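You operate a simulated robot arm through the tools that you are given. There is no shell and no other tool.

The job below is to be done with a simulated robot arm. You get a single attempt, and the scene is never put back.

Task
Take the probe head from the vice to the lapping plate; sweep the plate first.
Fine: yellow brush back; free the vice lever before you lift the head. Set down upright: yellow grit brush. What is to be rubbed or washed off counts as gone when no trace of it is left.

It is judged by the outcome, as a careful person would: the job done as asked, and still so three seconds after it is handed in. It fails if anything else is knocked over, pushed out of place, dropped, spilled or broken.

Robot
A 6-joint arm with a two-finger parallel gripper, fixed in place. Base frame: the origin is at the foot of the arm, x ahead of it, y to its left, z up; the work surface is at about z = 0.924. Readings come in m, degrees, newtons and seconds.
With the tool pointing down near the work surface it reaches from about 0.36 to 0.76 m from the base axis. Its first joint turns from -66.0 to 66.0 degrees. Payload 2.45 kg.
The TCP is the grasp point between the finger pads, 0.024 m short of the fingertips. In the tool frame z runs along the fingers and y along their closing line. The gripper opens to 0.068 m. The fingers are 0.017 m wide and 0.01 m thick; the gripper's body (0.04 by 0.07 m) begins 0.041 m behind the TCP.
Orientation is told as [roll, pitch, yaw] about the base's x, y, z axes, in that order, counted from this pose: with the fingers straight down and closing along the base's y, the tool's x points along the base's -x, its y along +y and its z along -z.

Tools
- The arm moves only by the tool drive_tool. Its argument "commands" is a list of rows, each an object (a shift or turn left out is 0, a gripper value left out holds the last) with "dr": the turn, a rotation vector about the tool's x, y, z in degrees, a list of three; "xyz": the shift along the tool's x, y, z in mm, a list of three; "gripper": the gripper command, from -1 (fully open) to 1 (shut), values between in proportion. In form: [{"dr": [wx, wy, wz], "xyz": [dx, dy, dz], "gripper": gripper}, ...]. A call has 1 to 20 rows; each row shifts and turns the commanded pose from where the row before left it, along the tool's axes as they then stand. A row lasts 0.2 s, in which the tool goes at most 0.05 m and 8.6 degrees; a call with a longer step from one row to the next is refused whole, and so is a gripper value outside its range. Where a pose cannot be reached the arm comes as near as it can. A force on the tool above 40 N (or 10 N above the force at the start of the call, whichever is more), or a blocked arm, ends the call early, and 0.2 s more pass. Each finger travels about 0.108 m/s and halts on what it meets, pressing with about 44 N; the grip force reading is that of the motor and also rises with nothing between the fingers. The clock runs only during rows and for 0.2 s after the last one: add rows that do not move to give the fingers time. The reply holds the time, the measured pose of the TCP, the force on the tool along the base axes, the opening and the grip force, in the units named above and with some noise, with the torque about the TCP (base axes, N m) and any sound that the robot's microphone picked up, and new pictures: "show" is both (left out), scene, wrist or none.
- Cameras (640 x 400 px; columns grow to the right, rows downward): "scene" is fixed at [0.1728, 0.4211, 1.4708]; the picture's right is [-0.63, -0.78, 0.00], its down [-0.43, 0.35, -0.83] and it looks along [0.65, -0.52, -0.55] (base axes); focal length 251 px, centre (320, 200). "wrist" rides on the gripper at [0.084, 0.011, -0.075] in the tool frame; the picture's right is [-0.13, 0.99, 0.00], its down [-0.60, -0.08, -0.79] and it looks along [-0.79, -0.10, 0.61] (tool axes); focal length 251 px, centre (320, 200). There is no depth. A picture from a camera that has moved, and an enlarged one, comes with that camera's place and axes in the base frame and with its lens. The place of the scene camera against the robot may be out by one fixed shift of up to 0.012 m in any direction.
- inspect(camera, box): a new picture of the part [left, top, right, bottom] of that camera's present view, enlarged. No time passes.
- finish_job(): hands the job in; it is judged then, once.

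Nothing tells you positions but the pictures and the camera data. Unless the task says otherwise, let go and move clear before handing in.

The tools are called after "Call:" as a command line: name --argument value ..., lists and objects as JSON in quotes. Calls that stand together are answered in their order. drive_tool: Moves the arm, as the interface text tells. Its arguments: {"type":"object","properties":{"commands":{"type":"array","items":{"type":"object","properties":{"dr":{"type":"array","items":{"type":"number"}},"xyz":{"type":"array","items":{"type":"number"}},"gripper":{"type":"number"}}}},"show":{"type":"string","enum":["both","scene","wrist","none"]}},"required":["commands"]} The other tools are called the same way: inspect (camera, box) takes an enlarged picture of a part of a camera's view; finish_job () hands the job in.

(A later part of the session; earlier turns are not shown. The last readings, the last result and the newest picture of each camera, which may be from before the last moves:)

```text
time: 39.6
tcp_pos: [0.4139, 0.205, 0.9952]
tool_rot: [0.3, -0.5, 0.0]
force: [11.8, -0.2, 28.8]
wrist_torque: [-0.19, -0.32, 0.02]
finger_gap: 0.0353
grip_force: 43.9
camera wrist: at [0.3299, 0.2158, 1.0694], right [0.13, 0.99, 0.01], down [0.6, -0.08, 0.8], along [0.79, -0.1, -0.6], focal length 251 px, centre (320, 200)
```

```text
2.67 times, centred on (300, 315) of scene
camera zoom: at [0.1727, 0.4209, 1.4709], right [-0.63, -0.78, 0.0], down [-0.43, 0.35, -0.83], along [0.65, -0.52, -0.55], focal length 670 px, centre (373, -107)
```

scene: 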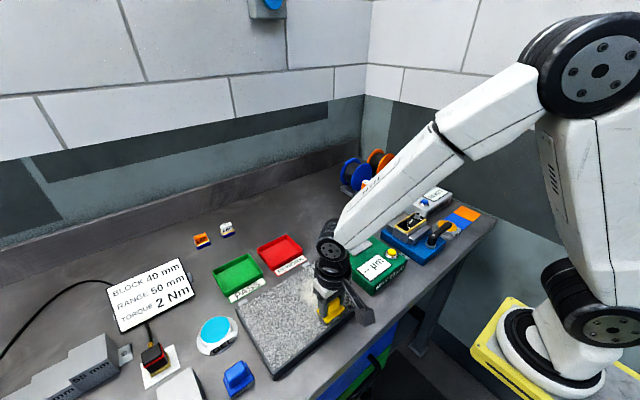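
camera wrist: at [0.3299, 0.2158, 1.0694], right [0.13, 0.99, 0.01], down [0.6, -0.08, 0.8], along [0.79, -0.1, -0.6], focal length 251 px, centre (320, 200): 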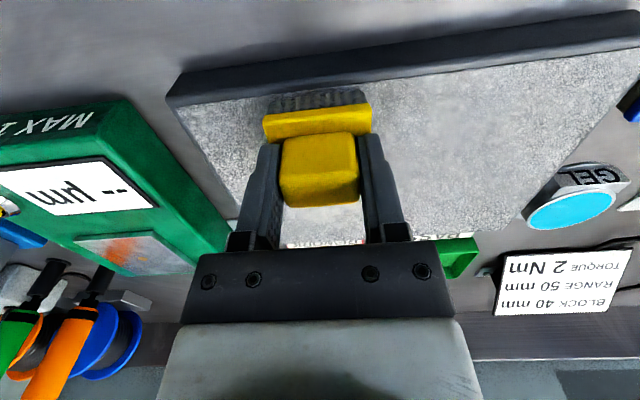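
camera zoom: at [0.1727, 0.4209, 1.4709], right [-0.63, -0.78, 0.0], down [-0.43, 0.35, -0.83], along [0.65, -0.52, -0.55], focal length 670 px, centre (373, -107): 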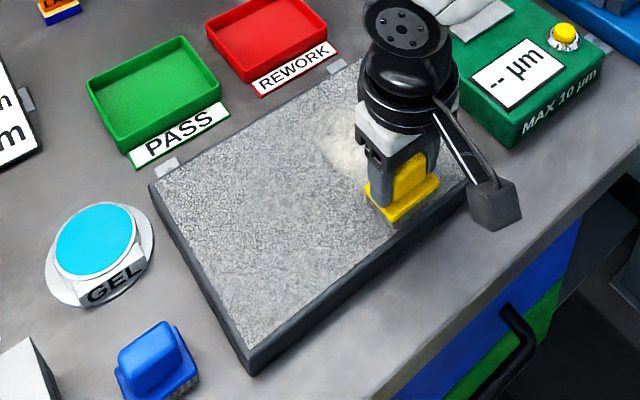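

Left and centre look clean; a patch remains around (0.48, 0.20). Force is a bit high at 29 N, so I'll ease 0.5 mm and continue there.

Call:
drive_tool --commands '[{"xyz": [0, 0, -0.5]}, {"xyz": [-22, 0, 0]}, {"xyz": [-24, 0, 0]}, {"xyz": [-24, 0, 0]}, {"xyz": [-24, 0, 0]}, {"xyz": [-24, 0, 0]}, {"xyz": [24, 0, 0]}, {"xyz": [24, 0, 0]}, {"xyz": [24, 0, 0]}, {"xyz": [24, 0, 0]}, {"xyz": [22, 0, 0]}, {"xyz": [0, -12, 0]}, {"xyz": [0, -12, 0]}]' --show "none"

Call:
drive_tool --commands '[{"xyz": [-22, 0, 0]}, {"xyz": [-24, 0, 0]}, {"xyz": [-24, 0, 0]}, {"xyz": [-24, 0, 0]}, {"xyz": [-24, 0, 0]}, {"xyz": [24, 0, 0]}, {"xyz": [24, 0, 0]}, {"xyz": [24, 0, 0]}, {"xyz": [24, 0, 0]}, {"xyz": [22, 0, 0]}, {}]' --show "none"

Call:
drive_tool --commands '[{"xyz": [-22, 0, 0]}, {"xyz": [-24, 0, 0]}, {"xyz": [-24, 0, 0]}, {"xyz": [-24, 0, 0]}, {"xyz": [-24, 0, 0]}, {"xyz": [24, 0, 0]}, {"xyz": [24, 0, 0]}, {"xyz": [24, 0, 0]}, {"xyz": [24, 0, 0]}, {"xyz": [22, 0, 0]}, {"xyz": [0, 15, 0]}, {"xyz": [0, 15, 0]}, {"xyz": [0, 15, 0]}, {"xyz": [0, 15, 0]}, {"xyz": [0, 15, 0]}]'

Call:
inspect --camera "scene" --box '[220, 240, 380, 390]'

```text
time: 42.4
tcp_pos: [0.4126, 0.1796, 0.9944]
tool_rot: [-0.1, 0.1, 0.0]
force: [0.5, 0.8, -0.2]
wrist_torque: [-0.01, -0.03, 0.03]
finger_gap: 0.0349
grip_force: 44.4
```

```text
time: 44.8
tcp_pos: [0.4132, 0.1801, 0.9968]
tool_rot: [0.0, -0.1, 0.0]
force: [-0.1, 1.0, -0.2]
wrist_torque: [0.02, -0.01, 0.0]
finger_gap: 0.0351
grip_force: 44.3
```

```text
time: 48.0
tcp_pos: [0.412, 0.2551, 0.9966]
tool_rot: [0.0, 0.0, 0.0]
force: [0.5, 1.1, -0.5]
wrist_torque: [-0.01, 0.03, -0.01]
finger_gap: 0.035
grip_force: 44.9
camera wrist: at [0.3294, 0.2657, 1.0714], right [0.13, 0.99, 0.0], down [0.6, -0.08, 0.79], along [0.79, -0.1, -0.61], focal length 251 px, centre (320, 200)
```

scene: 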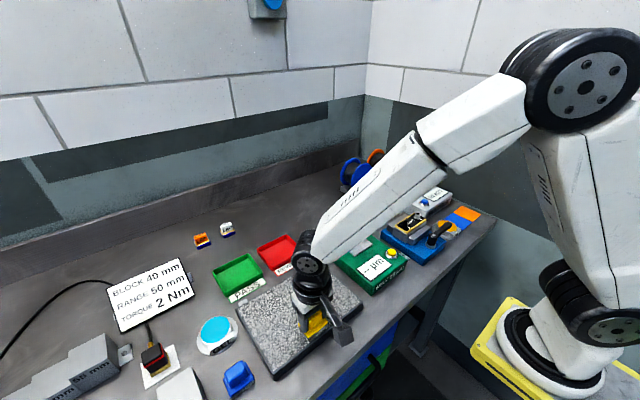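
wrist: 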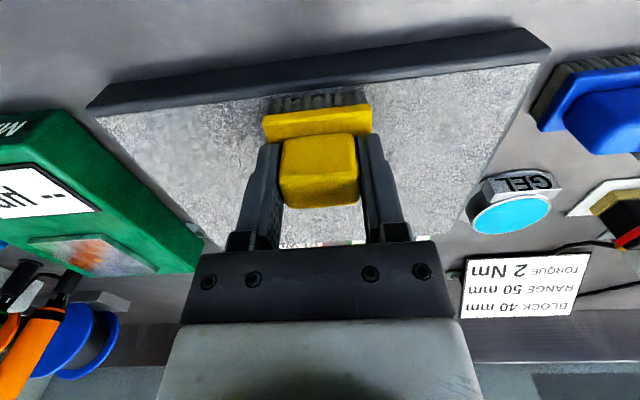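

```text
2.67 times, centred on (300, 315) of scene
camera zoom: at [0.1728, 0.4211, 1.4708], right [-0.63, -0.78, 0.0], down [-0.43, 0.35, -0.83], along [0.65, -0.52, -0.55], focal length 670 px, centre (373, -107)
```

zoom: 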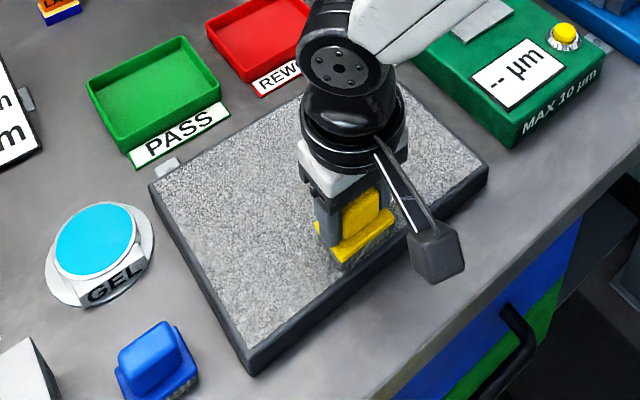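

The plate looks much cleaner; I'll lift the brush off and move aside to get an unobstructed look for leftover traces.

Call:
drive_tool --commands '[{"xyz": [0, 0, -40]}, {"xyz": [0, 0, -40]}, {"xyz": [0, -40, -20]}, {"xyz": [0, -45, 0]}, {"xyz": [-20, -40, 0]}, {"xyz": [-30, -30, 0]}, {}]'

Call:
inspect --camera "scene" --box '[230, 250, 370, 380]'

Call:
inspect --camera "scene" --box '[260, 255, 350, 330]'

```text
time: 49.6
tcp_pos: [0.4647, 0.0991, 1.0981]
tool_rot: [0.0, 0.0, 0.1]
force: [0.5, 0.7, -0.3]
wrist_torque: [0.0, 0.01, -0.02]
finger_gap: 0.0351
grip_force: 44.0
camera wrist: at [0.3808, 0.1098, 1.1727], right [0.13, 0.99, 0.0], down [0.6, -0.08, 0.79], along [0.79, -0.1, -0.61], focal length 251 px, centre (320, 200)
```

scene: 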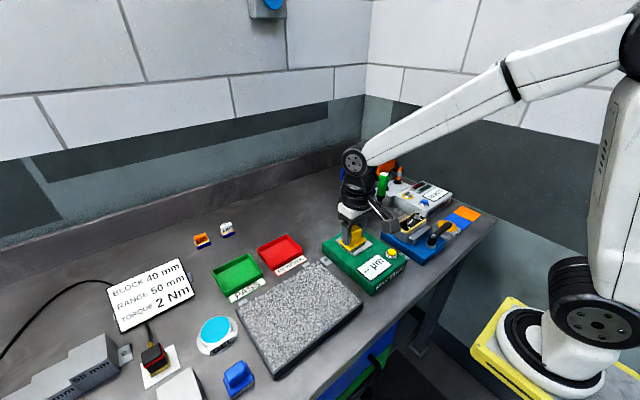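
wrist: 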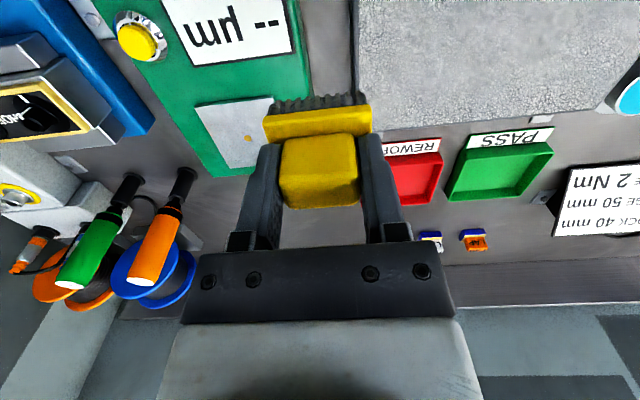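

```text
3.08 times, centred on (300, 315) of scene
camera zoom: at [0.1728, 0.4211, 1.4708], right [-0.63, -0.78, 0.0], down [-0.43, 0.35, -0.83], along [0.65, -0.52, -0.55], focal length 773 px, centre (382, -154)
```

zoom: 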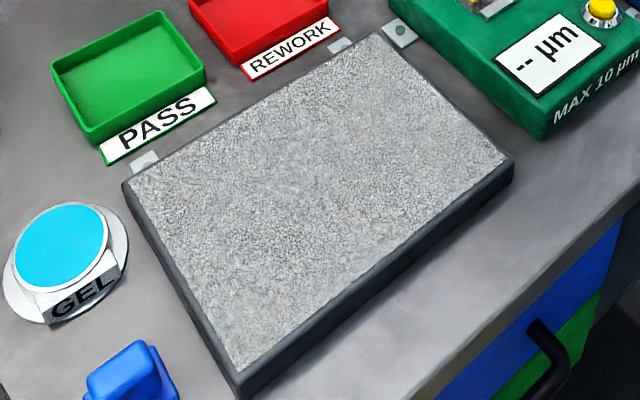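

```text
5.33 times, centred on (305, 292) of scene
camera zoom: at [0.1728, 0.4211, 1.4708], right [-0.63, -0.78, 0.0], down [-0.43, 0.35, -0.83], along [0.65, -0.52, -0.55], focal length 1340 px, centre (400, -293)
```

zoom: 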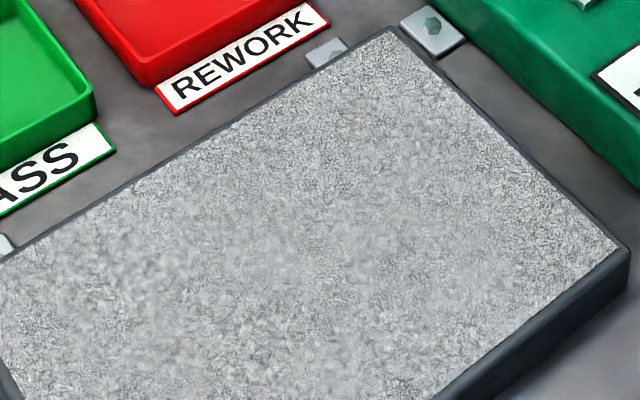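

The plate looks essentially clean, but there may be a faint smooth haze in the middle. I'll look with the wrist camera from above the plate's near edge.

Call:
drive_tool --commands '[{"xyz": [17, 35, 0]}, {"xyz": [17, 35, 0]}, {"xyz": [17, 35, 0]}, {"xyz": [17, 35, 0]}, {}]'

Call:
inspect --camera "wrist" --box '[120, 0, 480, 210]'

```text
time: 50.8
tcp_pos: [0.3928, 0.2395, 1.0956]
tool_rot: [0.0, 0.0, 0.0]
force: [0.2, -0.3, -1.2]
wrist_torque: [-0.02, -0.02, 0.01]
finger_gap: 0.0352
grip_force: 43.7
camera wrist: at [0.3093, 0.251, 1.1708], right [0.13, 0.99, 0.0], down [0.6, -0.08, 0.79], along [0.79, -0.1, -0.61], focal length 251 px, centre (320, 200)
```

scene: 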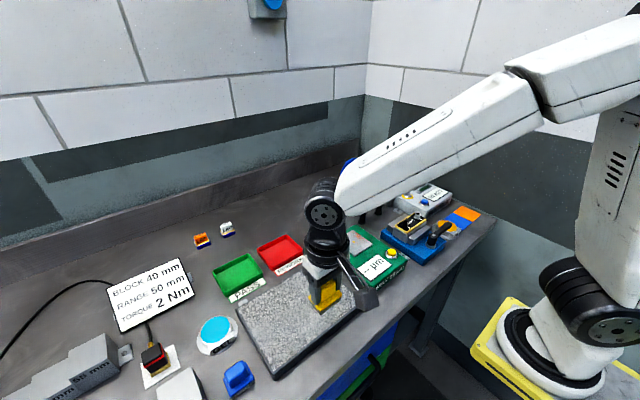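
wrist: 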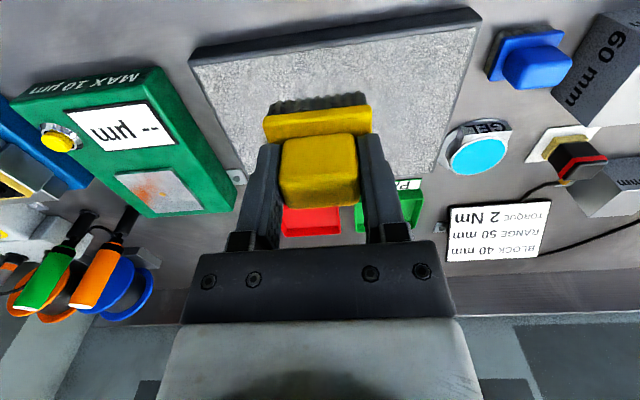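

```text
1.78 times, centred on (300, 105) of wrist
camera zoom: at [0.3093, 0.251, 1.1708], right [0.13, 0.99, 0.0], down [0.6, -0.08, 0.79], along [0.79, -0.1, -0.61], focal length 447 px, centre (356, 369)
```

zoom: 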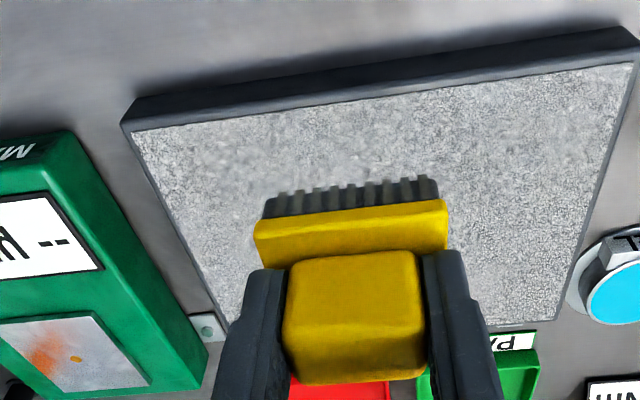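

To be sure no trace is left I'll do a second full pass with checked contact, starting from the right-hand side (y ≈ 0.165).

Call:
drive_tool --commands '[{"xyz": [-20, -36, 20]}, {"xyz": [-10, -36, 30]}, {"xyz": [0, 0, 40]}, {"xyz": [0, 0, 8]}, {"xyz": [0, 0, 3]}, {}]' --show "none"

Call:
drive_tool --commands '[{"xyz": [0, 0, 0.6]}, {}]' --show "none"

```text
time: 52.2
tcp_pos: [0.4222, 0.168, 0.9944]
tool_rot: [0.0, 0.0, 0.0]
force: [1.0, -0.2, -0.2]
wrist_torque: [0.0, 0.02, -0.02]
finger_gap: 0.0351
grip_force: 43.9
```

```text
time: 52.8
tcp_pos: [0.4242, 0.1678, 0.9934]
tool_rot: [0.0, 0.0, 0.1]
force: [-0.5, -1.1, 1.5]
wrist_torque: [-0.02, -0.01, 0.0]
finger_gap: 0.0352
grip_force: 43.8
```

Call:
drive_tool --commands '[{"xyz": [0, 0, 0.5]}, {}]' --show "none"

```text
time: 53.4
tcp_pos: [0.4234, 0.1687, 0.9944]
tool_rot: [-0.1, -0.1, 0.0]
force: [-1.3, -4.5, 15.1]
wrist_torque: [-0.12, 0.04, -0.03]
finger_gap: 0.035
grip_force: 44.0
```

Contact force 15 N now. Running strokes lane by lane from right to left.

Call:
drive_tool --commands '[{"xyz": [-22, 0, 0]}, {"xyz": [-22, 0, 0]}, {"xyz": [-22, 0, 0]}, {"xyz": [-22, 0, 0]}, {"xyz": [-22, 0, 0]}, {"xyz": [22, 0, 0]}, {"xyz": [22, 0, 0]}, {"xyz": [22, 0, 0]}, {"xyz": [22, 0, 0]}, {"xyz": [22, 0, 0]}, {}]' --show "none"

Call:
drive_tool --commands '[{"xyz": [0, 12, 0]}, {"xyz": [0, 13, 0]}, {"xyz": [-22, 0, 0]}, {"xyz": [-22, 0, 0]}, {"xyz": [-22, 0, 0]}, {"xyz": [-22, 0, 0]}, {"xyz": [-22, 0, 0]}, {"xyz": [22, 0, 0]}, {"xyz": [22, 0, 0]}, {"xyz": [22, 0, 0]}, {"xyz": [22, 0, 0]}, {"xyz": [22, 0, 0]}, {}]' --show "none"

Call:
drive_tool --commands '[{"xyz": [0, 12, 0]}, {"xyz": [0, 13, 0]}, {"xyz": [-22, 0, 0]}, {"xyz": [-22, 0, 0]}, {"xyz": [-22, 0, 0]}, {"xyz": [-22, 0, 0]}, {"xyz": [-22, 0, 0]}, {"xyz": [22, 0, 0]}, {"xyz": [22, 0, 0]}, {"xyz": [22, 0, 0]}, {"xyz": [22, 0, 0]}, {"xyz": [22, 0, 0]}, {}]' --show "scene"

```text
time: 55.8
tcp_pos: [0.4263, 0.1695, 0.994]
tool_rot: [0.1, -0.3, 0.0]
force: [8.3, -0.4, 22.4]
wrist_torque: [-0.09, -0.32, 0.06]
finger_gap: 0.0351
grip_force: 44.3
```

```text
time: 58.6
tcp_pos: [0.4247, 0.1938, 0.9947]
tool_rot: [0.1, -0.2, 0.0]
force: [7.5, -0.7, 17.2]
wrist_torque: [-0.15, -0.26, 0.05]
finger_gap: 0.0353
grip_force: 44.0
```

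```text
time: 59.3
tcp_pos: [0.4264, 0.2177, 0.9933]
tool_rot: [-0.1, 0.1, 0.1]
force: [1.2, -0.2, 5.0]
wrist_torque: [0.05, -0.14, -0.02]
finger_gap: 0.0353
grip_force: 44.4
stopped in row 3: the force on the tool passed its limit at 43 N (the readings are from after the stop); the commanded pose is now the measured one
```

scene: 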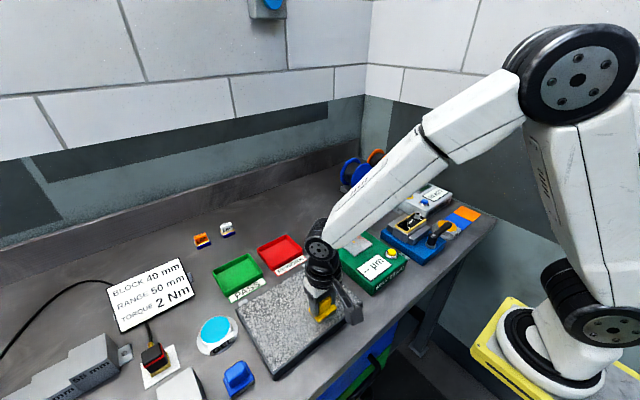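

Call:
drive_tool --commands '[{"xyz": [-20, 0, 0]}, {"xyz": [-20, 0, 0]}, {"xyz": [-20, 0, 0]}, {"xyz": [-20, 0, 0]}, {"xyz": [-20, 0, 0]}, {"xyz": [20, 0, 0]}, {"xyz": [20, 0, 0]}, {"xyz": [20, 0, 0]}, {"xyz": [20, 0, 0]}, {"xyz": [20, 0, 0]}, {}]' --show "none"

Call:
drive_tool --commands '[{"xyz": [0, 12, 0]}, {"xyz": [0, 13, 0]}, {"xyz": [-20, 0, 0]}, {"xyz": [-20, 0, 0]}, {"xyz": [-20, 0, 0]}, {"xyz": [-20, 0, 0]}, {"xyz": [-20, 0, 0]}, {"xyz": [20, 0, 0]}, {"xyz": [20, 0, 0]}, {"xyz": [20, 0, 0]}, {"xyz": [20, 0, 0]}, {"xyz": [20, 0, 0]}, {}]' --show "none"

Call:
drive_tool --commands '[{"xyz": [0, 12, 0]}, {"xyz": [0, 13, 0]}, {"xyz": [-20, 0, 0]}, {"xyz": [-20, 0, 0]}, {"xyz": [-20, 0, 0]}, {"xyz": [-20, 0, 0]}, {"xyz": [-20, 0, 0]}, {"xyz": [20, 0, 0]}, {"xyz": [20, 0, 0]}, {"xyz": [20, 0, 0]}, {"xyz": [20, 0, 0]}, {"xyz": [20, 0, 0]}, {}]' --show "none"

Call:
drive_tool --commands '[{"xyz": [0, 12, 0]}, {"xyz": [0, 13, 0]}, {"xyz": [-20, 0, 0]}, {"xyz": [-20, 0, 0]}, {"xyz": [-20, 0, 0]}, {"xyz": [-20, 0, 0]}, {"xyz": [-20, 0, 0]}, {"xyz": [20, 0, 0]}, {"xyz": [20, 0, 0]}, {"xyz": [20, 0, 0]}, {"xyz": [20, 0, 0]}, {"xyz": [20, 0, 0]}, {}]' --show "both"

```text
time: 61.7
tcp_pos: [0.4246, 0.2181, 0.9938]
tool_rot: [-0.1, 0.3, 0.1]
force: [0.4, -0.1, -1.3]
wrist_torque: [0.0, -0.01, 0.01]
finger_gap: 0.0352
grip_force: 44.0
```

```text
time: 64.5
tcp_pos: [0.4285, 0.2441, 0.9935]
tool_rot: [-0.1, 0.1, 0.0]
force: [9.7, -1.2, 22.9]
wrist_torque: [-0.11, -0.47, 0.01]
finger_gap: 0.0349
grip_force: 44.2
```

```text
time: 64.9
tcp_pos: [0.426, 0.2541, 0.9944]
tool_rot: [-0.3, 0.2, 0.1]
force: [-0.9, 0.6, 4.7]
wrist_torque: [0.18, -0.03, 0.04]
finger_gap: 0.0351
grip_force: 43.6
stopped in row 2: the force on the tool passed its limit at 40 N (the readings are from after the stop); the commanded pose is now the measured one
```

```text
time: 67.7
tcp_pos: [0.4257, 0.2794, 0.9936]
tool_rot: [0.0, -0.1, -0.1]
force: [11.8, -0.8, 29.0]
wrist_torque: [-0.23, -0.49, 0.01]
finger_gap: 0.035
grip_force: 43.9
camera wrist: at [0.3428, 0.2898, 1.0687], right [0.13, 0.99, 0.0], down [0.6, -0.08, 0.79], along [0.79, -0.1, -0.61], focal length 251 px, centre (320, 200)
```

scene: 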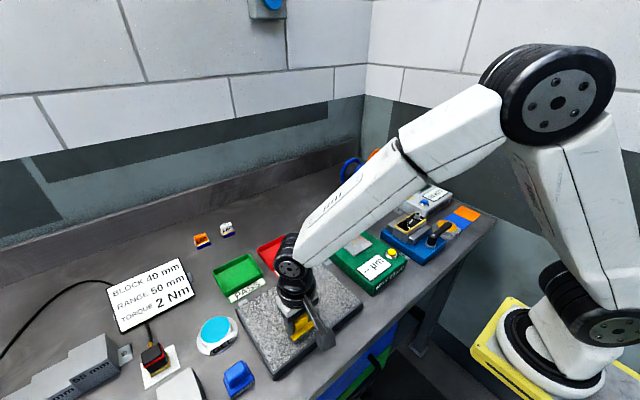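
wrist: 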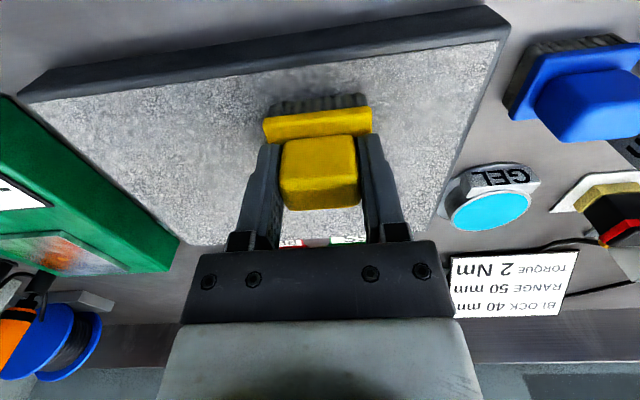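

Call:
drive_tool --commands '[{"xyz": [0, 0, -0.4]}, {"xyz": [0, 13, 0]}, {"xyz": [0, 13, 0]}, {"xyz": [-20, 0, 0]}, {"xyz": [-20, 0, 0]}, {"xyz": [-20, 0, 0]}, {"xyz": [-20, 0, 0]}, {"xyz": [-20, 0, 0]}, {"xyz": [20, 0, 0]}, {"xyz": [20, 0, 0]}, {"xyz": [20, 0, 0]}, {"xyz": [20, 0, 0]}, {"xyz": [20, 0, 0]}, {}]' --show "none"

Call:
drive_tool --commands '[{"xyz": [0, -20, 0]}, {"xyz": [0, -20, 0]}, {"xyz": [0, -13, 0]}, {"xyz": [-20, 0, 0]}, {"xyz": [-20, 0, 0]}, {"xyz": [-20, 0, 0]}, {"xyz": [-20, 0, 0]}, {"xyz": [-20, 0, 0]}, {"xyz": [20, 0, 0]}, {"xyz": [20, 0, 0]}, {"xyz": [20, 0, 0]}, {"xyz": [20, 0, 0]}, {"xyz": [20, 0, 0]}, {}]' --show "none"

Call:
drive_tool --commands '[{"xyz": [0, -12, 0]}, {"xyz": [0, -13, 0]}, {"xyz": [-20, 0, 0]}, {"xyz": [-20, 0, 0]}, {"xyz": [-20, 0, 0]}, {"xyz": [-20, 0, 0]}, {"xyz": [-20, 0, 0]}, {"xyz": [20, 0, 0]}, {"xyz": [20, 0, 0]}, {"xyz": [20, 0, 0]}, {"xyz": [20, 0, 0]}, {"xyz": [20, 0, 0]}, {}]' --show "none"

```text
time: 70.7
tcp_pos: [0.4272, 0.3041, 0.9933]
tool_rot: [-0.1, 0.3, 0.0]
force: [1.7, 0.2, 1.8]
wrist_torque: [0.09, -0.07, -0.02]
finger_gap: 0.0353
grip_force: 43.8
```

```text
time: 73.7
tcp_pos: [0.4242, 0.2516, 0.9952]
tool_rot: [-0.2, 0.3, 0.0]
force: [0.5, -0.6, 1.6]
wrist_torque: [0.09, -0.07, -0.01]
finger_gap: 0.0351
grip_force: 43.8
```

```text
time: 76.5
tcp_pos: [0.4261, 0.2271, 0.9937]
tool_rot: [-0.2, 0.3, 0.0]
force: [3.4, -0.2, 8.4]
wrist_torque: [0.16, -0.25, -0.08]
finger_gap: 0.0351
grip_force: 43.9
```

Call:
drive_tool --commands '[{"xyz": [-20, 0, 0]}, {"xyz": [-20, 0, 0]}, {"xyz": [-20, 0, 0]}, {"xyz": [-20, 0, 0]}, {"xyz": [-20, 0, 0]}, {"xyz": [20, 0, 0]}, {"xyz": [20, 0, 0]}, {"xyz": [20, 0, 0]}, {"xyz": [20, 0, 0]}, {"xyz": [20, 0, 0]}, {}]' --show "none"

Call:
drive_tool --commands '[{"xyz": [0, -12, 0.2]}, {"xyz": [0, -13, 0]}, {"xyz": [-20, 0, 0]}, {"xyz": [-20, 0, 0]}, {"xyz": [-20, 0, 0]}, {"xyz": [-20, 0, 0]}, {"xyz": [-20, 0, 0]}, {"xyz": [20, 0, 0]}, {"xyz": [20, 0, 0]}, {"xyz": [20, 0, 0]}, {"xyz": [20, 0, 0]}, {"xyz": [20, 0, 0]}, {}]' --show "none"

Call:
drive_tool --commands '[{"xyz": [0, 0, -40]}, {"xyz": [0, -20, -40]}, {"xyz": [-20, -40, -20]}, {"xyz": [-30, -35, 0]}, {"xyz": [-30, -30, 0]}, {"xyz": [-30, -30, 0]}, {"xyz": [-30, -20, 0]}, {"xyz": [-30, 0, 0]}, {}]'

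Call:
inspect --camera "scene" --box '[230, 250, 370, 380]'

Call:
inspect --camera "scene" --box '[260, 255, 350, 330]'

```text
time: 78.9
tcp_pos: [0.4257, 0.2257, 0.9926]
tool_rot: [-0.1, 0.2, 0.0]
force: [8.4, 0.7, 17.8]
wrist_torque: [0.18, -0.38, -0.04]
finger_gap: 0.0352
grip_force: 44.2
```

```text
time: 79.6
tcp_pos: [0.4325, 0.2034, 0.9942]
tool_rot: [-0.2, 0.4, 0.2]
force: [1.0, -1.5, 7.5]
wrist_torque: [0.02, -0.13, 0.01]
finger_gap: 0.035
grip_force: 43.9
stopped in row 3: the force on the tool passed its limit at 47 N (the readings are from after the stop); the commanded pose is now the measured one
```

```text
time: 81.6
tcp_pos: [0.6012, 0.0256, 1.0917]
tool_rot: [-0.4, 0.5, 0.0]
force: [0.1, -0.2, -0.5]
wrist_torque: [0.01, -0.01, 0.02]
finger_gap: 0.0352
grip_force: 43.4
camera wrist: at [0.5192, 0.0378, 1.1677], right [0.13, 0.99, -0.01], down [0.61, -0.07, 0.79], along [0.78, -0.1, -0.62], focal length 251 px, centre (320, 200)
```

scene: 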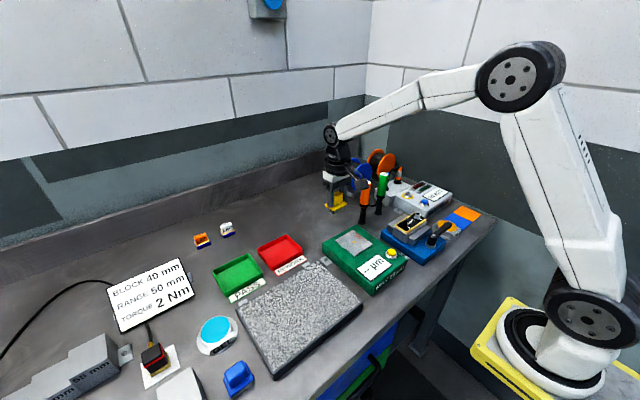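
wrist: 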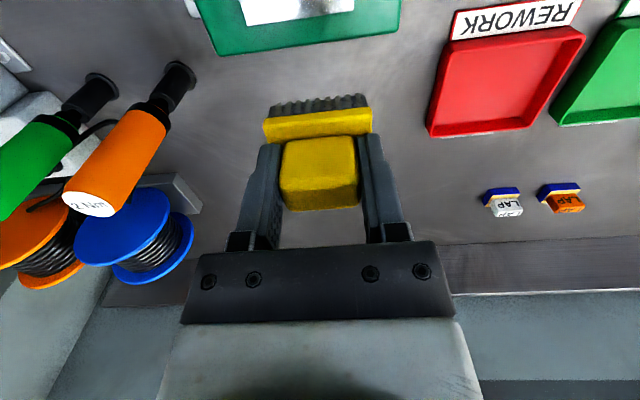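

```text
3.08 times, centred on (300, 315) of scene
camera zoom: at [0.1728, 0.4211, 1.4708], right [-0.63, -0.78, 0.0], down [-0.43, 0.35, -0.83], along [0.65, -0.52, -0.55], focal length 773 px, centre (382, -154)
```

zoom: 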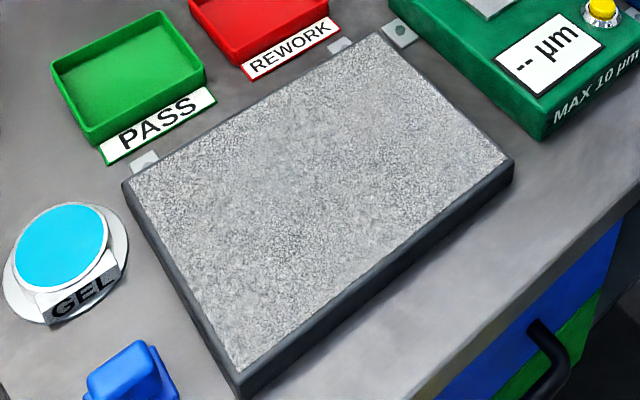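

```text
5.33 times, centred on (305, 292) of scene
camera zoom: at [0.1728, 0.4211, 1.4708], right [-0.63, -0.78, 0.0], down [-0.43, 0.35, -0.83], along [0.65, -0.52, -0.55], focal length 1340 px, centre (400, -293)
```

zoom: 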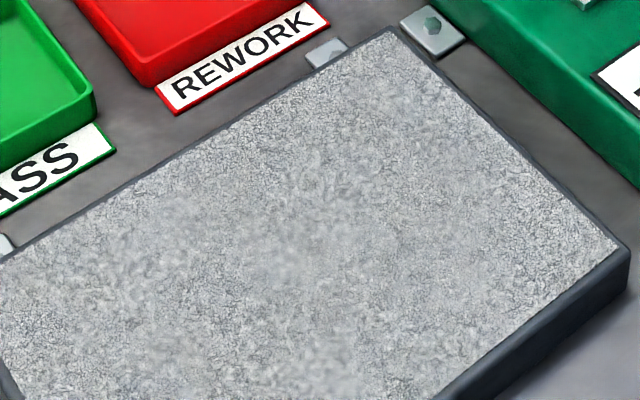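

The plate now reads uniform in the wide view; before I put the brush away I want a closer look with the wrist camera, also levelling the tool again.

Call:
drive_tool --commands '[{"xyz": [25, 35, 0], "dr": [-0.4, -0.5, 0]}, {"xyz": [25, 35, 0]}, {"xyz": [25, 35, 0]}, {"xyz": [25, 35, 0]}, {"xyz": [25, 35, 0]}, {"xyz": [25, 35, 0]}, {"xyz": [25, 35, 0]}, {"xyz": [25, 35, 10]}, {}]' --show "wrist"

Call:
inspect --camera "wrist" --box '[0, 0, 320, 200]'

```text
time: 83.6
tcp_pos: [0.3995, 0.3067, 1.0825]
tool_rot: [0.2, 0.0, 0.1]
force: [0.0, 0.4, -1.2]
wrist_torque: [0.06, -0.02, -0.02]
finger_gap: 0.0351
grip_force: 44.0
camera wrist: at [0.3171, 0.3178, 1.1581], right [0.13, 0.99, 0.0], down [0.6, -0.08, 0.79], along [0.79, -0.1, -0.61], focal length 251 px, centre (320, 200)
```

wrist: 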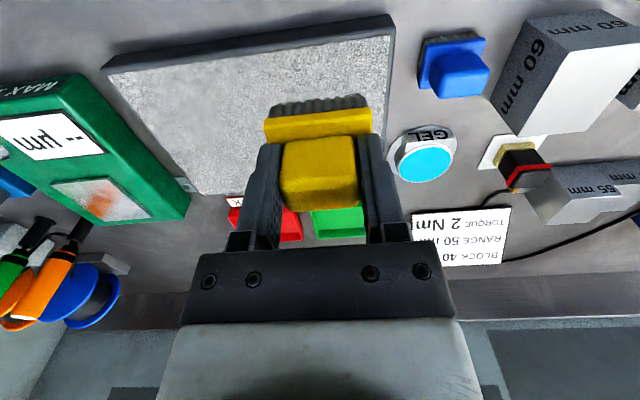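

```text
2.00 times, centred on (160, 100) of wrist
camera zoom: at [0.3171, 0.3178, 1.1581], right [0.13, 0.99, 0.0], down [0.6, -0.08, 0.79], along [0.79, -0.1, -0.61], focal length 503 px, centre (640, 400)
```

zoom: 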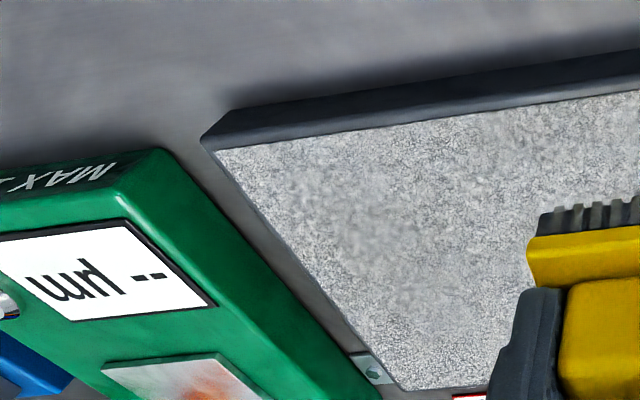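

Call:
drive_tool --commands '[{"xyz": [0, -35, 0]}, {"xyz": [0, -35, 0]}, {"xyz": [0, -35, 0]}, {"xyz": [0, -30, 0]}, {}]' --show "wrist"

Call:
inspect --camera "wrist" --box '[300, 0, 620, 200]'

Call:
inspect --camera "wrist" --box '[360, 30, 520, 130]'

```text
time: 84.8
tcp_pos: [0.402, 0.1706, 1.0815]
tool_rot: [0.2, 0.0, 0.1]
force: [0.3, -0.4, -0.7]
wrist_torque: [0.03, 0.01, -0.01]
finger_gap: 0.035
grip_force: 44.1
camera wrist: at [0.3181, 0.1816, 1.1568], right [0.13, 0.99, 0.0], down [0.6, -0.08, 0.79], along [0.79, -0.1, -0.61], focal length 251 px, centre (320, 200)
```

wrist: 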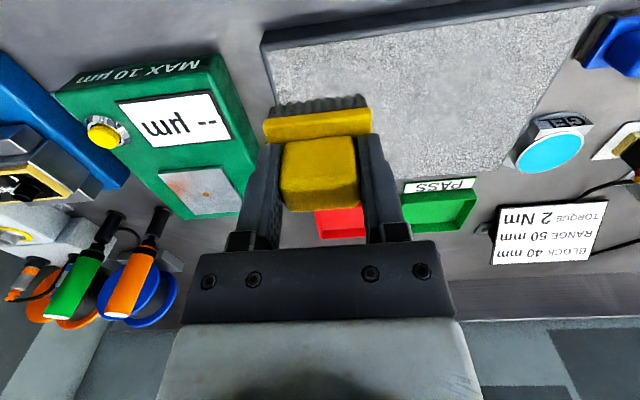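

```text
2.00 times, centred on (460, 100) of wrist
camera zoom: at [0.3181, 0.1816, 1.1568], right [0.13, 0.99, 0.0], down [0.6, -0.08, 0.79], along [0.79, -0.1, -0.61], focal length 503 px, centre (40, 400)
```

zoom: 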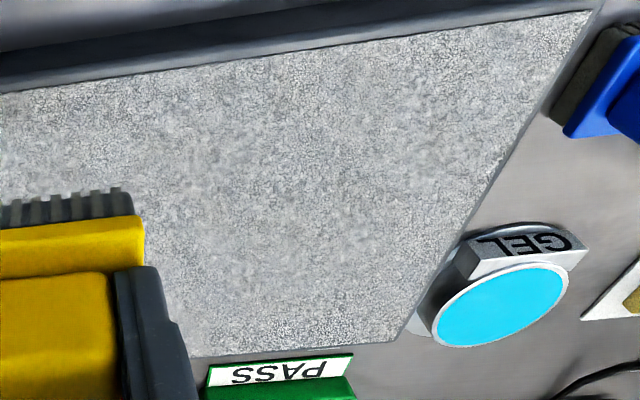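

```text
4.00 times, centred on (440, 80) of wrist
camera zoom: at [0.3181, 0.1816, 1.1568], right [0.13, 0.99, 0.0], down [0.6, -0.08, 0.79], along [0.79, -0.1, -0.61], focal length 1006 px, centre (-160, 680)
```

zoom: 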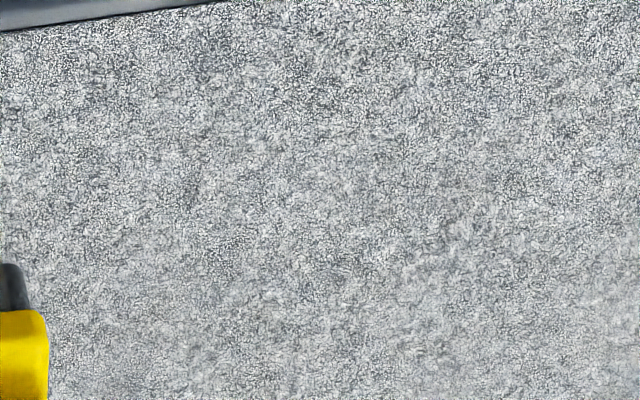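

It looks clean, but I'll do one more cross-wise pass (strokes along y) to be safe against faint residue.

Call:
drive_tool --commands '[{"xyz": [-20, 0, 20]}, {"xyz": [-18, 0, 30]}, {"xyz": [0, 0, 30]}, {"xyz": [0, 0, 5]}, {}]' --show "none"

Call:
drive_tool --commands '[{"xyz": [0, 0, 0.8]}, {}]' --show "none"

Call:
drive_tool --commands '[{"xyz": [0, 0, 0.6]}, {}]' --show "none"

```text
time: 86.0
tcp_pos: [0.4396, 0.172, 0.997]
tool_rot: [0.1, -0.1, 0.1]
force: [-0.1, 0.5, -1.5]
wrist_torque: [0.01, 0.0, 0.01]
finger_gap: 0.0351
grip_force: 44.1
```

```text
time: 86.6
tcp_pos: [0.4389, 0.1743, 0.9975]
tool_rot: [0.1, -0.1, 0.1]
force: [-0.5, 0.1, 0.0]
wrist_torque: [0.0, -0.03, 0.0]
finger_gap: 0.0348
grip_force: 44.1
```

```text
time: 87.2
tcp_pos: [0.4396, 0.1728, 0.9955]
tool_rot: [0.1, 0.0, 0.1]
force: [0.4, 0.1, -1.3]
wrist_torque: [-0.01, 0.01, -0.02]
finger_gap: 0.0349
grip_force: 44.1
```

Call:
drive_tool --commands '[{"xyz": [0, 0, 0.7]}, {}]' --show "none"

Call:
drive_tool --commands '[{"xyz": [0, 0, 0.5]}, {}]' --show "none"

```text
time: 87.8
tcp_pos: [0.44, 0.1728, 0.9961]
tool_rot: [0.0, 0.0, 0.1]
force: [-1.0, -0.3, -1.1]
wrist_torque: [0.01, -0.02, 0.0]
finger_gap: 0.0351
grip_force: 44.2
```

```text
time: 88.4
tcp_pos: [0.4403, 0.1718, 0.996]
tool_rot: [0.1, -0.1, 0.1]
force: [0.7, 0.2, -0.2]
wrist_torque: [-0.01, 0.0, -0.04]
finger_gap: 0.035
grip_force: 43.8
```

Call:
drive_tool --commands '[{"xyz": [0, 0, 0.5]}, {}]' --show "none"

Call:
drive_tool --commands '[{"xyz": [0, 0, 0.5]}, {}]' --show "none"

```text
time: 89.0
tcp_pos: [0.4395, 0.1742, 0.9949]
tool_rot: [0.1, 0.1, 0.2]
force: [-1.0, 0.1, -0.4]
wrist_torque: [-0.01, -0.02, 0.01]
finger_gap: 0.0349
grip_force: 44.6
```

```text
time: 89.6
tcp_pos: [0.4389, 0.1736, 0.994]
tool_rot: [0.1, 0.0, 0.1]
force: [0.5, -0.2, -0.7]
wrist_torque: [-0.02, 0.01, 0.04]
finger_gap: 0.0351
grip_force: 43.9
```

Call:
drive_tool --commands '[{"xyz": [0, 0, 0.5]}, {}]' --show "none"

Call:
drive_tool --commands '[{"xyz": [0, 0, 0.4]}, {}]' --show "wrist"

```text
time: 90.2
tcp_pos: [0.4396, 0.1735, 0.9951]
tool_rot: [0.1, 0.0, 0.1]
force: [-1.4, 0.6, 6.2]
wrist_torque: [-0.13, 0.13, -0.01]
finger_gap: 0.0352
grip_force: 43.8
```

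```text
time: 90.8
tcp_pos: [0.439, 0.1732, 0.9938]
tool_rot: [0.2, -0.1, 0.1]
force: [-2.8, -0.2, 17.2]
wrist_torque: [-0.27, 0.25, 0.01]
finger_gap: 0.035
grip_force: 43.9
camera wrist: at [0.3563, 0.1835, 1.0688], right [0.13, 0.99, 0.0], down [0.6, -0.08, 0.79], along [0.79, -0.1, -0.61], focal length 251 px, centre (320, 200)
```

wrist: 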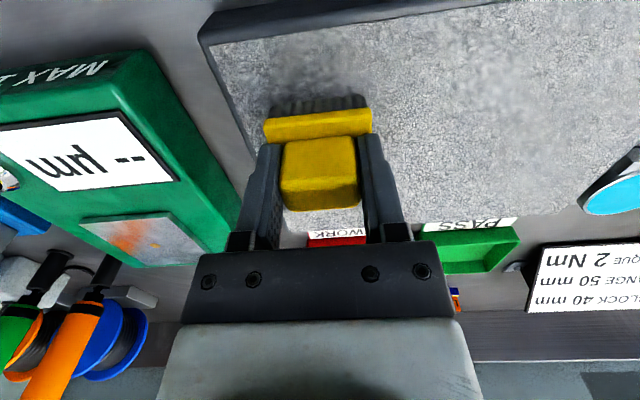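

Call:
drive_tool --commands '[{"xyz": [0, 20, 0]}, {"xyz": [0, 25, 0]}, {"xyz": [0, 25, 0]}, {"xyz": [0, 25, 0]}, {"xyz": [0, 25, 0]}, {"xyz": [0, 25, 0]}, {}]' --show "none"

Call:
drive_tool --commands '[{"xyz": [-15, 0, 0]}, {"xyz": [-15, 0, 0]}, {"xyz": [0, -20, 0]}, {"xyz": [0, -25, 0]}, {"xyz": [0, -25, 0]}, {"xyz": [0, -25, 0]}, {"xyz": [0, -25, 0]}, {"xyz": [0, -25, 0]}, {}]' --show "none"

Call:
drive_tool --commands '[{"xyz": [-15, 0, 0]}, {"xyz": [-15, 0, 0]}, {"xyz": [0, 20, 0]}, {"xyz": [0, 25, 0]}, {"xyz": [0, 25, 0]}, {"xyz": [0, 25, 0]}, {"xyz": [0, 25, 0]}, {"xyz": [0, 25, 0]}, {}]' --show "wrist"

```text
time: 92.4
tcp_pos: [0.4367, 0.3188, 0.9941]
tool_rot: [0.2, -0.1, 0.2]
force: [-0.8, -3.9, 11.7]
wrist_torque: [-0.18, 0.04, -0.01]
finger_gap: 0.0352
grip_force: 44.1
```

```text
time: 94.4
tcp_pos: [0.4696, 0.1727, 0.9942]
tool_rot: [0.3, -0.2, 0.1]
force: [-0.4, 7.6, 19.2]
wrist_torque: [0.03, 0.12, 0.0]
finger_gap: 0.0353
grip_force: 44.3
```

```text
time: 96.4
tcp_pos: [0.4978, 0.318, 0.9931]
tool_rot: [0.2, 0.0, 0.1]
force: [-1.6, -7.3, 19.8]
wrist_torque: [-0.29, 0.02, -0.04]
finger_gap: 0.0351
grip_force: 44.0
camera wrist: at [0.4155, 0.3282, 1.0688], right [0.13, 0.99, 0.0], down [0.6, -0.08, 0.79], along [0.79, -0.1, -0.61], focal length 251 px, centre (320, 200)
```

wrist: 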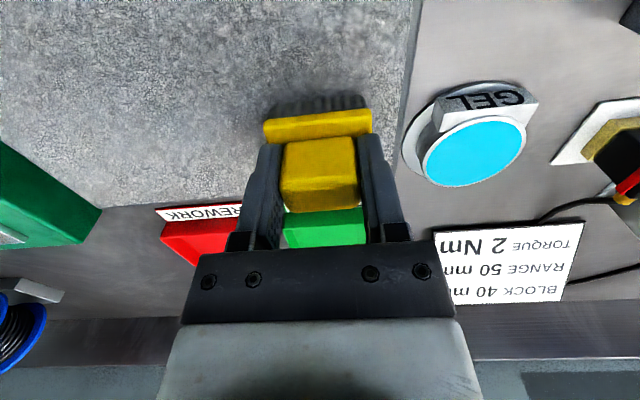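

Contact stayed good throughout. A few more lanes to complete this pass.

Call:
drive_tool --commands '[{"xyz": [-13, 0, 0]}, {"xyz": [-13, 0, 0]}, {"xyz": [0, -20, 0]}, {"xyz": [0, -25, 0]}, {"xyz": [0, -25, 0]}, {"xyz": [0, -25, 0]}, {"xyz": [0, -25, 0]}, {"xyz": [0, -25, 0]}, {}]' --show "none"

Call:
drive_tool --commands '[{"xyz": [20, 0, 0]}, {"xyz": [20, 0, 0]}, {"xyz": [0, 20, 0]}, {"xyz": [0, 25, 0]}, {"xyz": [0, 25, 0]}, {"xyz": [0, 25, 0]}, {"xyz": [0, 25, 0]}, {"xyz": [0, 25, 0]}, {}]' --show "none"

Call:
drive_tool --commands '[{"xyz": [15, 0, 0]}, {"xyz": [15, 0, 0]}, {"xyz": [0, -20, 0]}, {"xyz": [0, -25, 0]}, {"xyz": [0, -25, 0]}, {"xyz": [0, -25, 0]}, {"xyz": [0, -25, 0]}, {"xyz": [0, -25, 0]}, {}]' --show "none"

```text
time: 98.4
tcp_pos: [0.5254, 0.1735, 0.995]
tool_rot: [0.3, -0.4, 0.1]
force: [1.7, 9.8, 26.6]
wrist_torque: [0.07, 0.16, -0.05]
finger_gap: 0.0352
grip_force: 43.9
```

```text
time: 100.4
tcp_pos: [0.4853, 0.316, 0.994]
tool_rot: [0.2, 0.1, 0.0]
force: [0.4, -7.0, 18.5]
wrist_torque: [-0.29, -0.02, -0.04]
finger_gap: 0.0352
grip_force: 43.8
```

```text
time: 102.4
tcp_pos: [0.457, 0.1721, 0.994]
tool_rot: [0.2, -0.1, 0.1]
force: [1.8, 6.3, 17.4]
wrist_torque: [0.01, -0.01, -0.01]
finger_gap: 0.035
grip_force: 44.7
```

Cross pass complete. I'll lift off, move back toward the brush's parking spot, and check the plate plus the brush's attitude in the grip.

Call:
drive_tool --commands '[{"xyz": [0, 0, -40]}, {"xyz": [0, 0, -40]}, {"xyz": [-20, -10, -20]}, {"xyz": [-40, -25, 0]}, {"xyz": [-40, -28, 0]}, {"xyz": [-40, -28, 0]}, {"xyz": [-40, -28, 0]}, {"xyz": [-28, -28, 0]}, {"xyz": [0, -23, 0]}, {}]'

Call:
inspect --camera "scene" --box '[230, 250, 370, 380]'

Call:
inspect --camera "scene" --box '[300, 120, 380, 240]'

Call:
inspect --camera "wrist" --box '[230, 80, 410, 220]'

```text
time: 104.6
tcp_pos: [0.664, 0.0027, 1.0929]
tool_rot: [0.1, 0.0, 0.1]
force: [-1.0, -0.3, -0.8]
wrist_torque: [0.0, 0.01, -0.02]
finger_gap: 0.0353
grip_force: 44.4
camera wrist: at [0.58, 0.0137, 1.1675], right [0.13, 0.99, 0.0], down [0.6, -0.08, 0.79], along [0.79, -0.1, -0.61], focal length 251 px, centre (320, 200)
```

scene: 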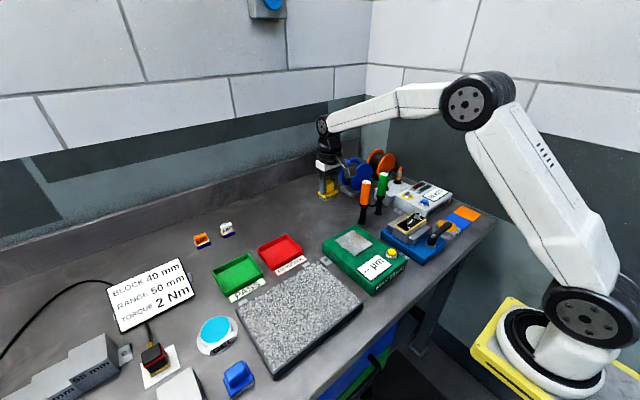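
wrist: 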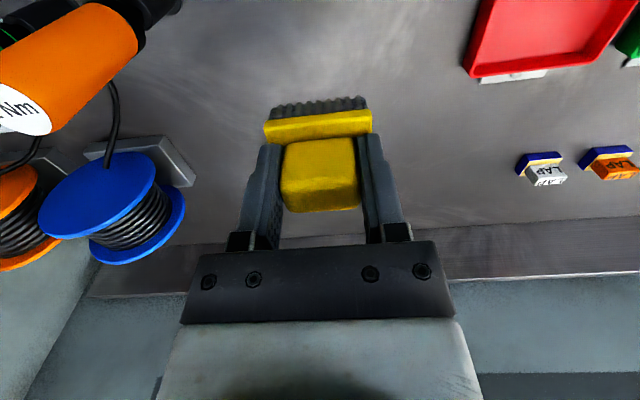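

```text
3.08 times, centred on (300, 315) of scene
camera zoom: at [0.1728, 0.4211, 1.4708], right [-0.63, -0.78, 0.0], down [-0.43, 0.35, -0.83], along [0.65, -0.52, -0.55], focal length 773 px, centre (382, -154)
```

zoom: 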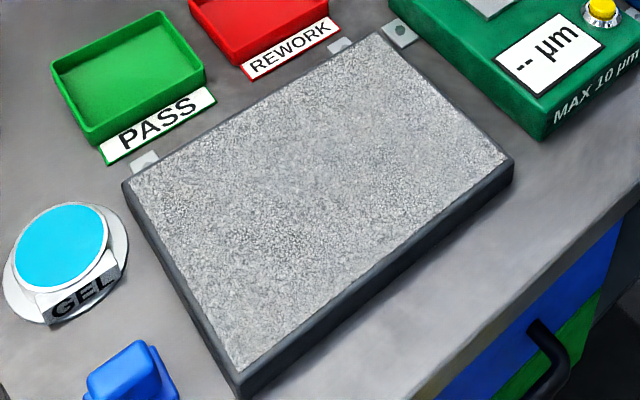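

```text
3.33 times, centred on (340, 180) of scene
camera zoom: at [0.1728, 0.4211, 1.4708], right [-0.63, -0.78, 0.0], down [-0.43, 0.35, -0.83], along [0.65, -0.52, -0.55], focal length 838 px, centre (253, 267)
```

zoom: 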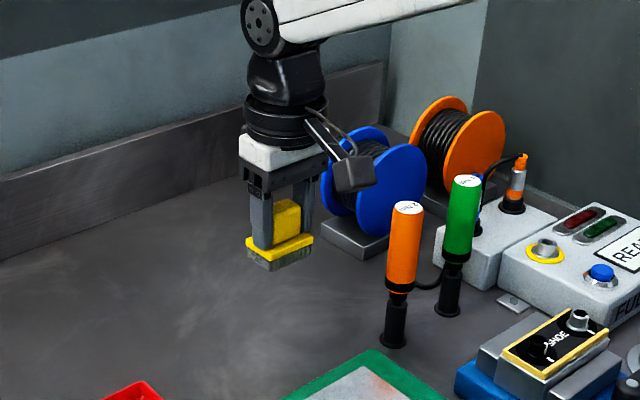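

```text
2.86 times, centred on (320, 150) of wrist
camera zoom: at [0.58, 0.0137, 1.1675], right [0.13, 0.99, 0.0], down [0.6, -0.08, 0.79], along [0.79, -0.1, -0.61], focal length 718 px, centre (320, 343)
```

zoom: 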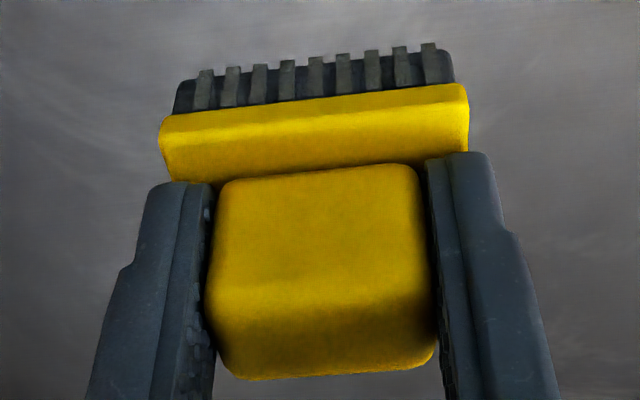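

Plate is clean and the brush is held nearly upright above its original spot. I'll lower it to the table gently at (0.664, 0.002).

Call:
drive_tool --commands '[{"xyz": [0, 0, 40]}, {"xyz": [0, 0, 40]}, {"xyz": [0, 0, 25]}, {"xyz": [0, 0, 12]}, {"xyz": [0, 0, 4]}, {}]' --show "none"

Call:
drive_tool --commands '[{"xyz": [0, 0, 2]}, {}]' --show "none"

Call:
drive_tool --commands '[{"xyz": [0, 0, 1]}, {}]' --show "both"

```text
time: 106.0
tcp_pos: [0.6644, 0.0033, 0.9717]
tool_rot: [0.1, 0.0, 0.2]
force: [-0.7, 0.5, -0.8]
wrist_torque: [-0.01, 0.0, 0.01]
finger_gap: 0.035
grip_force: 44.3
```

```text
time: 106.6
tcp_pos: [0.6644, 0.0027, 0.97]
tool_rot: [0.1, 0.0, 0.1]
force: [-0.3, 0.1, -0.8]
wrist_torque: [-0.01, 0.03, 0.0]
finger_gap: 0.0352
grip_force: 44.0
```

```text
time: 107.2
tcp_pos: [0.664, 0.0029, 0.9688]
tool_rot: [0.1, 0.0, 0.1]
force: [-1.0, -0.5, -0.4]
wrist_torque: [0.0, -0.01, -0.02]
finger_gap: 0.0349
grip_force: 44.2
camera wrist: at [0.5805, 0.0139, 1.0443], right [0.13, 0.99, 0.0], down [0.6, -0.08, 0.79], along [0.79, -0.1, -0.61], focal length 251 px, centre (320, 200)
```

scene: 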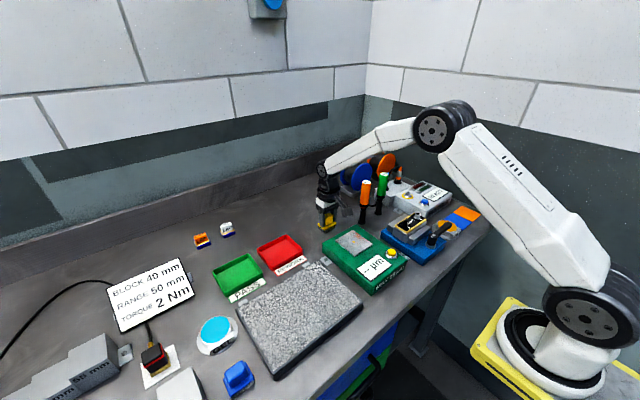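
wrist: 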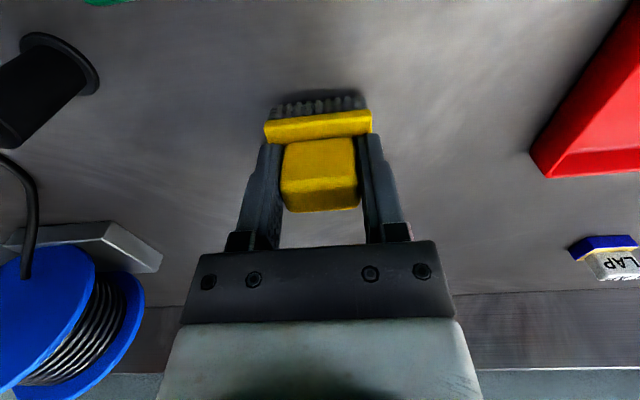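

Call:
inspect --camera "wrist" --box '[240, 70, 400, 180]'

Call:
inspect --camera "scene" --box '[300, 180, 360, 240]'

Call:
drive_tool --commands '[{"xyz": [0, 0, 1]}, {}]' --show "none"

Call:
drive_tool --commands '[{"xyz": [0, 0, 0.7]}, {}]' --show "none"

Call:
drive_tool --commands '[{"xyz": [0, 0, 0.7]}, {}]' --show "none"

```text
3.64 times, centred on (320, 125) of wrist
camera zoom: at [0.5805, 0.0139, 1.0443], right [0.13, 0.99, 0.0], down [0.6, -0.08, 0.79], along [0.79, -0.1, -0.61], focal length 914 px, centre (320, 473)
```

zoom: 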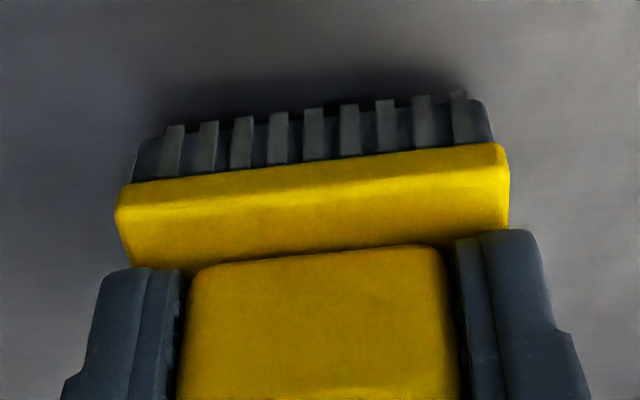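

```text
6.67 times, centred on (330, 210) of scene
camera zoom: at [0.1728, 0.4211, 1.4708], right [-0.63, -0.78, 0.0], down [-0.43, 0.35, -0.83], along [0.65, -0.52, -0.55], focal length 1675 px, centre (253, 133)
```

zoom: 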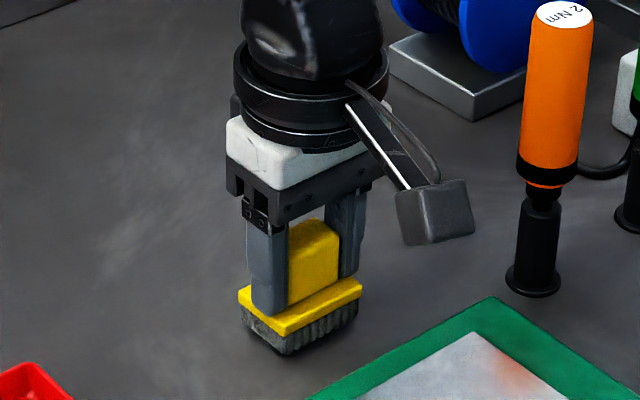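

```text
time: 107.8
tcp_pos: [0.6644, 0.0024, 0.9678]
tool_rot: [0.1, 0.0, 0.1]
force: [-0.3, 0.4, 0.2]
wrist_torque: [0.03, 0.0, -0.05]
finger_gap: 0.0348
grip_force: 44.1
```

```text
time: 108.4
tcp_pos: [0.6649, 0.0026, 0.9685]
tool_rot: [0.0, -0.1, 0.1]
force: [-0.7, -0.2, -0.5]
wrist_torque: [0.02, 0.01, 0.01]
finger_gap: 0.035
grip_force: 44.1
```

```text
time: 109.0
tcp_pos: [0.6636, 0.0039, 0.9658]
tool_rot: [0.1, 0.0, 0.3]
force: [0.3, 0.2, 0.2]
wrist_torque: [0.0, -0.02, -0.03]
finger_gap: 0.035
grip_force: 43.8
```

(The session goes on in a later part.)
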